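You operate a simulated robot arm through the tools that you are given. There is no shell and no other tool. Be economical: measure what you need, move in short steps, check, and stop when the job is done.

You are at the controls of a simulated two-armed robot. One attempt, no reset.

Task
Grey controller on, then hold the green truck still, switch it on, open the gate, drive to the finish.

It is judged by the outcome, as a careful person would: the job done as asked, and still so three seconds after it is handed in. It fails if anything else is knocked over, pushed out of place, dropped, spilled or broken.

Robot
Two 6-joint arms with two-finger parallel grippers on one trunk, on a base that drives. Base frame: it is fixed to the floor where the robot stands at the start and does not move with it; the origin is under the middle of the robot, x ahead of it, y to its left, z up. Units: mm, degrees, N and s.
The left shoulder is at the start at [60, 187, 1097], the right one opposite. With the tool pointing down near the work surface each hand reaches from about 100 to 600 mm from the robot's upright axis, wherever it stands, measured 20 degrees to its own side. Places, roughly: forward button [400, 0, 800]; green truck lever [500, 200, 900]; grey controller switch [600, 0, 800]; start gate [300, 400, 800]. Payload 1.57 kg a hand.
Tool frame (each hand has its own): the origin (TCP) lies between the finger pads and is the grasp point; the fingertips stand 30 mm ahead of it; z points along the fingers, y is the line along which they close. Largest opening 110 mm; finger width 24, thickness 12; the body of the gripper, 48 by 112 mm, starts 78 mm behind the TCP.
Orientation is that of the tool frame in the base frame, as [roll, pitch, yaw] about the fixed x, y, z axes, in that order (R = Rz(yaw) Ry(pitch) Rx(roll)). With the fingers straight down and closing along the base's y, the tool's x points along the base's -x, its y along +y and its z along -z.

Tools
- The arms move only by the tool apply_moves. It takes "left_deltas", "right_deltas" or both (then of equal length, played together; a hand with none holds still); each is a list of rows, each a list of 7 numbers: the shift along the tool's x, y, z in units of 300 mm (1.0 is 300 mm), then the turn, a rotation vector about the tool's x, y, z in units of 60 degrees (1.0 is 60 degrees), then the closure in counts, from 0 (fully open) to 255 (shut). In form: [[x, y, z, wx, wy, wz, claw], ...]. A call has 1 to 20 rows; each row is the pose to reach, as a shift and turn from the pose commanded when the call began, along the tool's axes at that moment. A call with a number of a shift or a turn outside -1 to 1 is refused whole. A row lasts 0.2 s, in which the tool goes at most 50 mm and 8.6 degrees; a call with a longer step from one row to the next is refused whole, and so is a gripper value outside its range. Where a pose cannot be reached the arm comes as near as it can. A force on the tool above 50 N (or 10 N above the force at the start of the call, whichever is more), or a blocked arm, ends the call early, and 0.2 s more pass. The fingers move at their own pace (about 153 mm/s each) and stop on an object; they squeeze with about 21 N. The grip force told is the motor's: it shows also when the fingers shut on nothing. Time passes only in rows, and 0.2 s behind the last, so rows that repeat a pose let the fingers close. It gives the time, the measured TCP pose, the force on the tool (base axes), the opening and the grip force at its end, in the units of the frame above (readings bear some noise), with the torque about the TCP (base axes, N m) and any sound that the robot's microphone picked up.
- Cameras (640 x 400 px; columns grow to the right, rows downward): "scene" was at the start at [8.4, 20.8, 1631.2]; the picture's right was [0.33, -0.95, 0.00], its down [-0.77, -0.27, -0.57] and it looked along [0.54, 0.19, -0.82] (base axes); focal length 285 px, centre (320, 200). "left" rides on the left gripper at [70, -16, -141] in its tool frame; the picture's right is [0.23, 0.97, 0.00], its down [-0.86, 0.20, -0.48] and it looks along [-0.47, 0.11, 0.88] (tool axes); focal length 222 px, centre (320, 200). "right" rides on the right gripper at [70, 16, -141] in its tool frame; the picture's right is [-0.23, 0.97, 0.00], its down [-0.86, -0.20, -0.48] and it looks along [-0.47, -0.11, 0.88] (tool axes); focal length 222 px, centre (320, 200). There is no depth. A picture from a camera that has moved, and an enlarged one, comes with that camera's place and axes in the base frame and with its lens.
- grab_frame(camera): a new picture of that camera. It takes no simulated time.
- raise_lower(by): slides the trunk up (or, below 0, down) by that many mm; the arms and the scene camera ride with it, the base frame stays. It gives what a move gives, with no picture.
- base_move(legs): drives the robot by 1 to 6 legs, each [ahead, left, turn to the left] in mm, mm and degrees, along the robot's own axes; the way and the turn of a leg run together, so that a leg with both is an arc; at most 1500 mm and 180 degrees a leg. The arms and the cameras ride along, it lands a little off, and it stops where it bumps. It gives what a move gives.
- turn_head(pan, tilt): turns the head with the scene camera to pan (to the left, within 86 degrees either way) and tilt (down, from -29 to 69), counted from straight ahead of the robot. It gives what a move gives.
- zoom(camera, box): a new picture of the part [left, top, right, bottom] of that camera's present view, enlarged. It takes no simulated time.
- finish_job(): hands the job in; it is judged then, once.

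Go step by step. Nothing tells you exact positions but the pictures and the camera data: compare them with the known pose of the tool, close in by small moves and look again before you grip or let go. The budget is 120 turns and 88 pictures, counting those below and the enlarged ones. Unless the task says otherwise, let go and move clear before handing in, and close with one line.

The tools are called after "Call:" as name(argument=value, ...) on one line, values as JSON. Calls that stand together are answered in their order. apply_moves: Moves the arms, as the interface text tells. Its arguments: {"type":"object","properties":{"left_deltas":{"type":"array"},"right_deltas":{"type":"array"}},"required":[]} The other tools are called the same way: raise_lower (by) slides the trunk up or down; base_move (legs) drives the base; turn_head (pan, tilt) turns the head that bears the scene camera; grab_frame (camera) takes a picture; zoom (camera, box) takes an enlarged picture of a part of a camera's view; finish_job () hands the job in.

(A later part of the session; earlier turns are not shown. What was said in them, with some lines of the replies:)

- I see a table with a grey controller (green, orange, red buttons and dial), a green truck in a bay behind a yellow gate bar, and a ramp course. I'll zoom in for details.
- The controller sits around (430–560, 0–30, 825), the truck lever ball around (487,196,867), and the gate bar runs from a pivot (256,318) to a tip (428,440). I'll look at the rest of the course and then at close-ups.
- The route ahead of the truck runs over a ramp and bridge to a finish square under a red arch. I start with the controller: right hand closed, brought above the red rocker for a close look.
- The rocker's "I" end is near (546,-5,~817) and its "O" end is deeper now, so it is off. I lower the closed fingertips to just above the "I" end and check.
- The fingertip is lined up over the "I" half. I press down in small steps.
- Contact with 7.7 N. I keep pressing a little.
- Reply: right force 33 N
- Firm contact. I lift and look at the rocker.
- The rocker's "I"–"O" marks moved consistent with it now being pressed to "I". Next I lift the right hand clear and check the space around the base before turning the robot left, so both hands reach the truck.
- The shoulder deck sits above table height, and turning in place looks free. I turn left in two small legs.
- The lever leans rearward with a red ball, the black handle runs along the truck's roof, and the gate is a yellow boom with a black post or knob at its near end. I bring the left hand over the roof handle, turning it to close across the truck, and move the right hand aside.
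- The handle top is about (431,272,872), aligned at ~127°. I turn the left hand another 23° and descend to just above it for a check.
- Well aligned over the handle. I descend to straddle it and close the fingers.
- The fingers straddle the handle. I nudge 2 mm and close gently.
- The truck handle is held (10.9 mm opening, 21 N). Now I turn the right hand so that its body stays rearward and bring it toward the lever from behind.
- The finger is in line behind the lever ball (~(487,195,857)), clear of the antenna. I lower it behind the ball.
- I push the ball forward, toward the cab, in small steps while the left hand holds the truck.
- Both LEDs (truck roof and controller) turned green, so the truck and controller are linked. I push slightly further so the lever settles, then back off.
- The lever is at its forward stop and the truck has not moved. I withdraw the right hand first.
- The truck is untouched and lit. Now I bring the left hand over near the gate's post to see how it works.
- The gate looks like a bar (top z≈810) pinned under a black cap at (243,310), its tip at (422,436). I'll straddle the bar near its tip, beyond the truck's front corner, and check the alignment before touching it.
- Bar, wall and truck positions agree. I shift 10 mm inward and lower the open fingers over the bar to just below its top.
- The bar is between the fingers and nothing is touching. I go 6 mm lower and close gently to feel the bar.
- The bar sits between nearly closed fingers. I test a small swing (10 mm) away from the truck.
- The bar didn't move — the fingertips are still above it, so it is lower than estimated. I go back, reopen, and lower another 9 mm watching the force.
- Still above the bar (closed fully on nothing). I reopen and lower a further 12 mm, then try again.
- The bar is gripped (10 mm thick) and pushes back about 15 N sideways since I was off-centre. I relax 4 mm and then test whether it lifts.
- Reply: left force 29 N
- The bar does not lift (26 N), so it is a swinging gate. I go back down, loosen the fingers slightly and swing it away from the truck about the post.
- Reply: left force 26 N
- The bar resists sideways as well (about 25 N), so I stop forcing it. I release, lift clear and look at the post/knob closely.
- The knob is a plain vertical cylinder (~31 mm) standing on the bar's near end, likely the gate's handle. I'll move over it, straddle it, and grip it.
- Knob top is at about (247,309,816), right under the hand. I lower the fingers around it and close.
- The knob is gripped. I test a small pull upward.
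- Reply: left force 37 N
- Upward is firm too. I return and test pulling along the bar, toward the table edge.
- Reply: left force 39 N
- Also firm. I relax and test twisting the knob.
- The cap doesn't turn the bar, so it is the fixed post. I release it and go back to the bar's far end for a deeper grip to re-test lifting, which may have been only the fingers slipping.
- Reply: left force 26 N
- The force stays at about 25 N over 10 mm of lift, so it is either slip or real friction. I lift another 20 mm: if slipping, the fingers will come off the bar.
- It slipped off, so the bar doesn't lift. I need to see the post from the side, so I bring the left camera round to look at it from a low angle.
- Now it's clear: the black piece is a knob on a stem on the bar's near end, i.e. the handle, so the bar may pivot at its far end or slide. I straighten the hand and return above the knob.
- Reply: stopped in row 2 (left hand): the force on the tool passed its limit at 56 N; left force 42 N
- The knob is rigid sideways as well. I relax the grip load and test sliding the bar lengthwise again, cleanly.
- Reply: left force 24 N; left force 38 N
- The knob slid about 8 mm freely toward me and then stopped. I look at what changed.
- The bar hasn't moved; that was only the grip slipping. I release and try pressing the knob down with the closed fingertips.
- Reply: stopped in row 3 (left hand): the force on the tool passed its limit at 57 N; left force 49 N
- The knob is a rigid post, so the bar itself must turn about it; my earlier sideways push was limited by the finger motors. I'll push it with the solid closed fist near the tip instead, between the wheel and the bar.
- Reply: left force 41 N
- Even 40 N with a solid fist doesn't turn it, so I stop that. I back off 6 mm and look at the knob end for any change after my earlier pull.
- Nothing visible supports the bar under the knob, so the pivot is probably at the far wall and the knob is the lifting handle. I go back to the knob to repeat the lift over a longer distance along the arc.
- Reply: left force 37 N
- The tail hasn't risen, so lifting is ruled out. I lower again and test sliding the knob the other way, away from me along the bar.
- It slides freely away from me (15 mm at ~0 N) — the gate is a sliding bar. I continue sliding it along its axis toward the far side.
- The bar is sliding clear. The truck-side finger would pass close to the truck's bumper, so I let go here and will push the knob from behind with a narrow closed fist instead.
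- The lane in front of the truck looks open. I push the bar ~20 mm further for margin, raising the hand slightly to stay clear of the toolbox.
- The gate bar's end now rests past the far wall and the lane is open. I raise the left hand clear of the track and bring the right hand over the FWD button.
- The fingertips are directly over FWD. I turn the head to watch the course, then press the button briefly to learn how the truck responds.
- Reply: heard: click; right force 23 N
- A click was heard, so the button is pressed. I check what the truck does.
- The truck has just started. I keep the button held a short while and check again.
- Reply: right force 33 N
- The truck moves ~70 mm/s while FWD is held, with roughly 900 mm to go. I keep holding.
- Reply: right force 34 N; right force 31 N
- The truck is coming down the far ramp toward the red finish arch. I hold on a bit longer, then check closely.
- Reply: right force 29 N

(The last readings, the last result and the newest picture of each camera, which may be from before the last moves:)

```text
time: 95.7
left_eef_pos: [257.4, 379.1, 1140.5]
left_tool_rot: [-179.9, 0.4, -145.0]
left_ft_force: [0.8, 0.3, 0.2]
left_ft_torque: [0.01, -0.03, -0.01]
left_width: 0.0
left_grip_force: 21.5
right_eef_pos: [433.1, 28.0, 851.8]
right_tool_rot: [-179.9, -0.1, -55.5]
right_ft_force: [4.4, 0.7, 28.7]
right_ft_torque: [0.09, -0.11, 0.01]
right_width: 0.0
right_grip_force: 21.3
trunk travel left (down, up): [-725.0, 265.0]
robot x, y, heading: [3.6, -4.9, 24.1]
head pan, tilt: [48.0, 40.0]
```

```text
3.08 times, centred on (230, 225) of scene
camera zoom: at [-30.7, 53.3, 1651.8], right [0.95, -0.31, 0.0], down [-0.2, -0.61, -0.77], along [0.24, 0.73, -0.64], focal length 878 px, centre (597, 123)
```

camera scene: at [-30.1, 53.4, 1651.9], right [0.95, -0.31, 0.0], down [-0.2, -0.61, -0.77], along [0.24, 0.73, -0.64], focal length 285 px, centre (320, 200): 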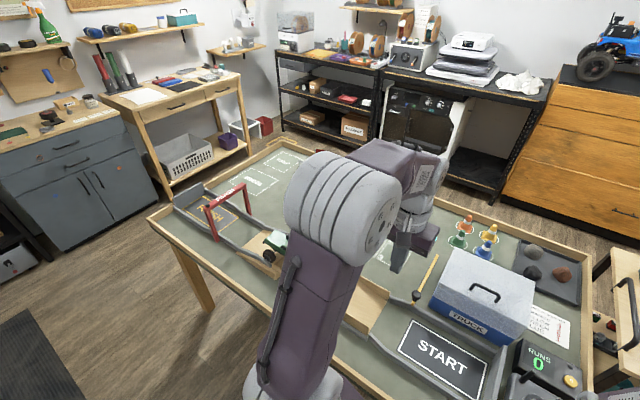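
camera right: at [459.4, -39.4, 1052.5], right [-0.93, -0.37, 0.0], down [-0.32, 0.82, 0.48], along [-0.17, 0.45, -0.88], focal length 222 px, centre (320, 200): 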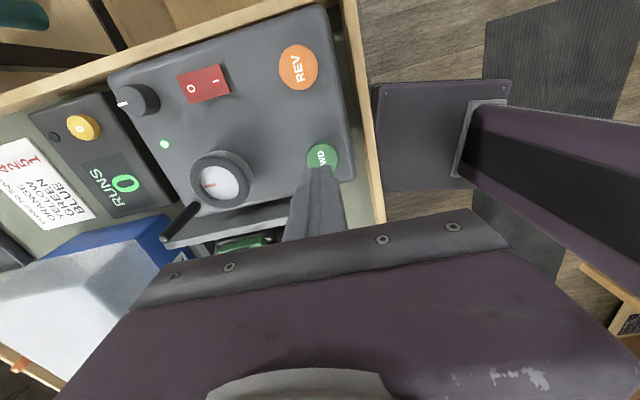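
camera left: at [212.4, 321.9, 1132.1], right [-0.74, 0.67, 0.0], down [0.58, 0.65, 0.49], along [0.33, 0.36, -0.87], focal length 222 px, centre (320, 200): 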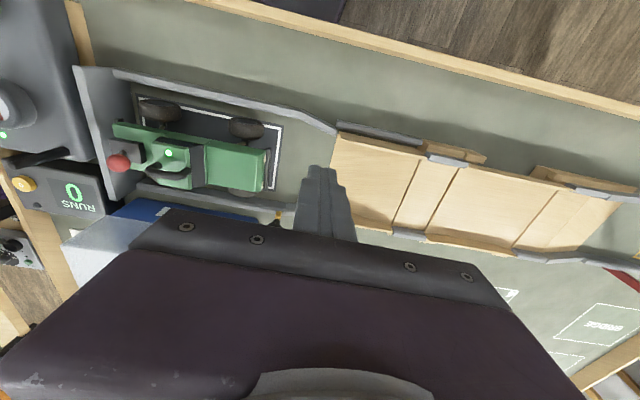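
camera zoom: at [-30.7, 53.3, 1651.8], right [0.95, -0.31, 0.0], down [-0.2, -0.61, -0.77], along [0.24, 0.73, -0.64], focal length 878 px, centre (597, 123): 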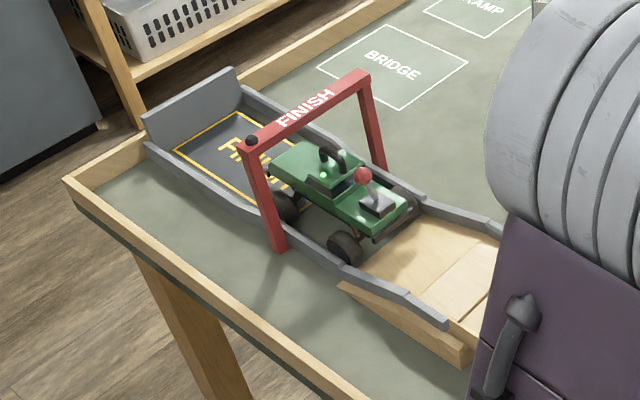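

The truck is under the arch with about 190 mm to the centre of the finish pad and an end wall behind it. I hold about 2.5 s more and release in the same move.

Call:
apply_moves(right_deltas=[[0, 0, 0, 0, 0, 0, 255], [0, 0, 0, 0, 0, 0, 255], [0, 0, 0, 0, 0, 0, 255], [0, 0, 0, 0, 0, 0, 255], [0, 0, 0, 0, 0, 0, 255], [0, 0, 0, 0, 0, 0, 255], [0, 0, 0, 0, 0, 0, 255], [0, 0, 0, 0, 0, 0, 255], [0, 0, 0, 0, 0, 0, 255], [0, 0, 0, 0, 0, 0, 255], [0, 0, 0, 0, 0, 0, 255], [0, 0, 0, 0, 0, 0, 255], [0, 0, -0.08, 0, 0, 0, 255], [0, 0, -0.2, 0, 0, 0, 255], [0, 0, -0.3, 0, 0, 0, 255]])

Call:
zoom(camera="scene", box=[150, 160, 310, 290])

```text
time: 98.9
left_eef_pos: [258.1, 377.7, 1139.7]
left_tool_rot: [-179.9, 0.4, -145.1]
left_ft_force: [-0.2, 0.1, 0.2]
left_ft_torque: [-0.02, 0.04, 0.0]
left_width: 0.1
left_grip_force: 21.1
right_eef_pos: [436.1, 27.7, 941.9]
right_tool_rot: [179.9, -0.1, -55.5]
right_ft_force: [-0.3, -0.7, -0.8]
right_ft_torque: [-0.03, -0.02, 0.01]
right_width: 0.0
right_grip_force: 21.0
trunk travel left (down, up): [-725.0, 265.0]
robot x, y, heading: [1.0, -2.6, 24.1]
head pan, tilt: [48.0, 40.0]
```

```text
3.08 times, centred on (230, 225) of scene
camera zoom: at [-28.1, 53.2, 1651.7], right [0.95, -0.31, 0.0], down [-0.2, -0.61, -0.77], along [0.24, 0.73, -0.64], focal length 878 px, centre (597, 123)
```

zoom: 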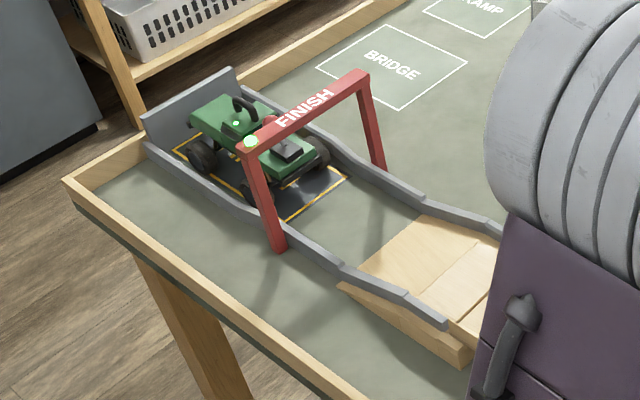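

The truck is on the finish pad and the arch lamp has turned green. FWD is released and both hands are clear, so I hand in.

Call:
finish_job()

```text
The job is handed in.
```

The job is handed in: the grey controller is on, the green truck was held by its handle while I switched it on, the gate is slid open, and the truck is parked on the finish pad with the arch lamp green. The gate took several tries: I pushed, pulled and pressed on it with up to about 57 N before finding that it slides, and saw no damage.
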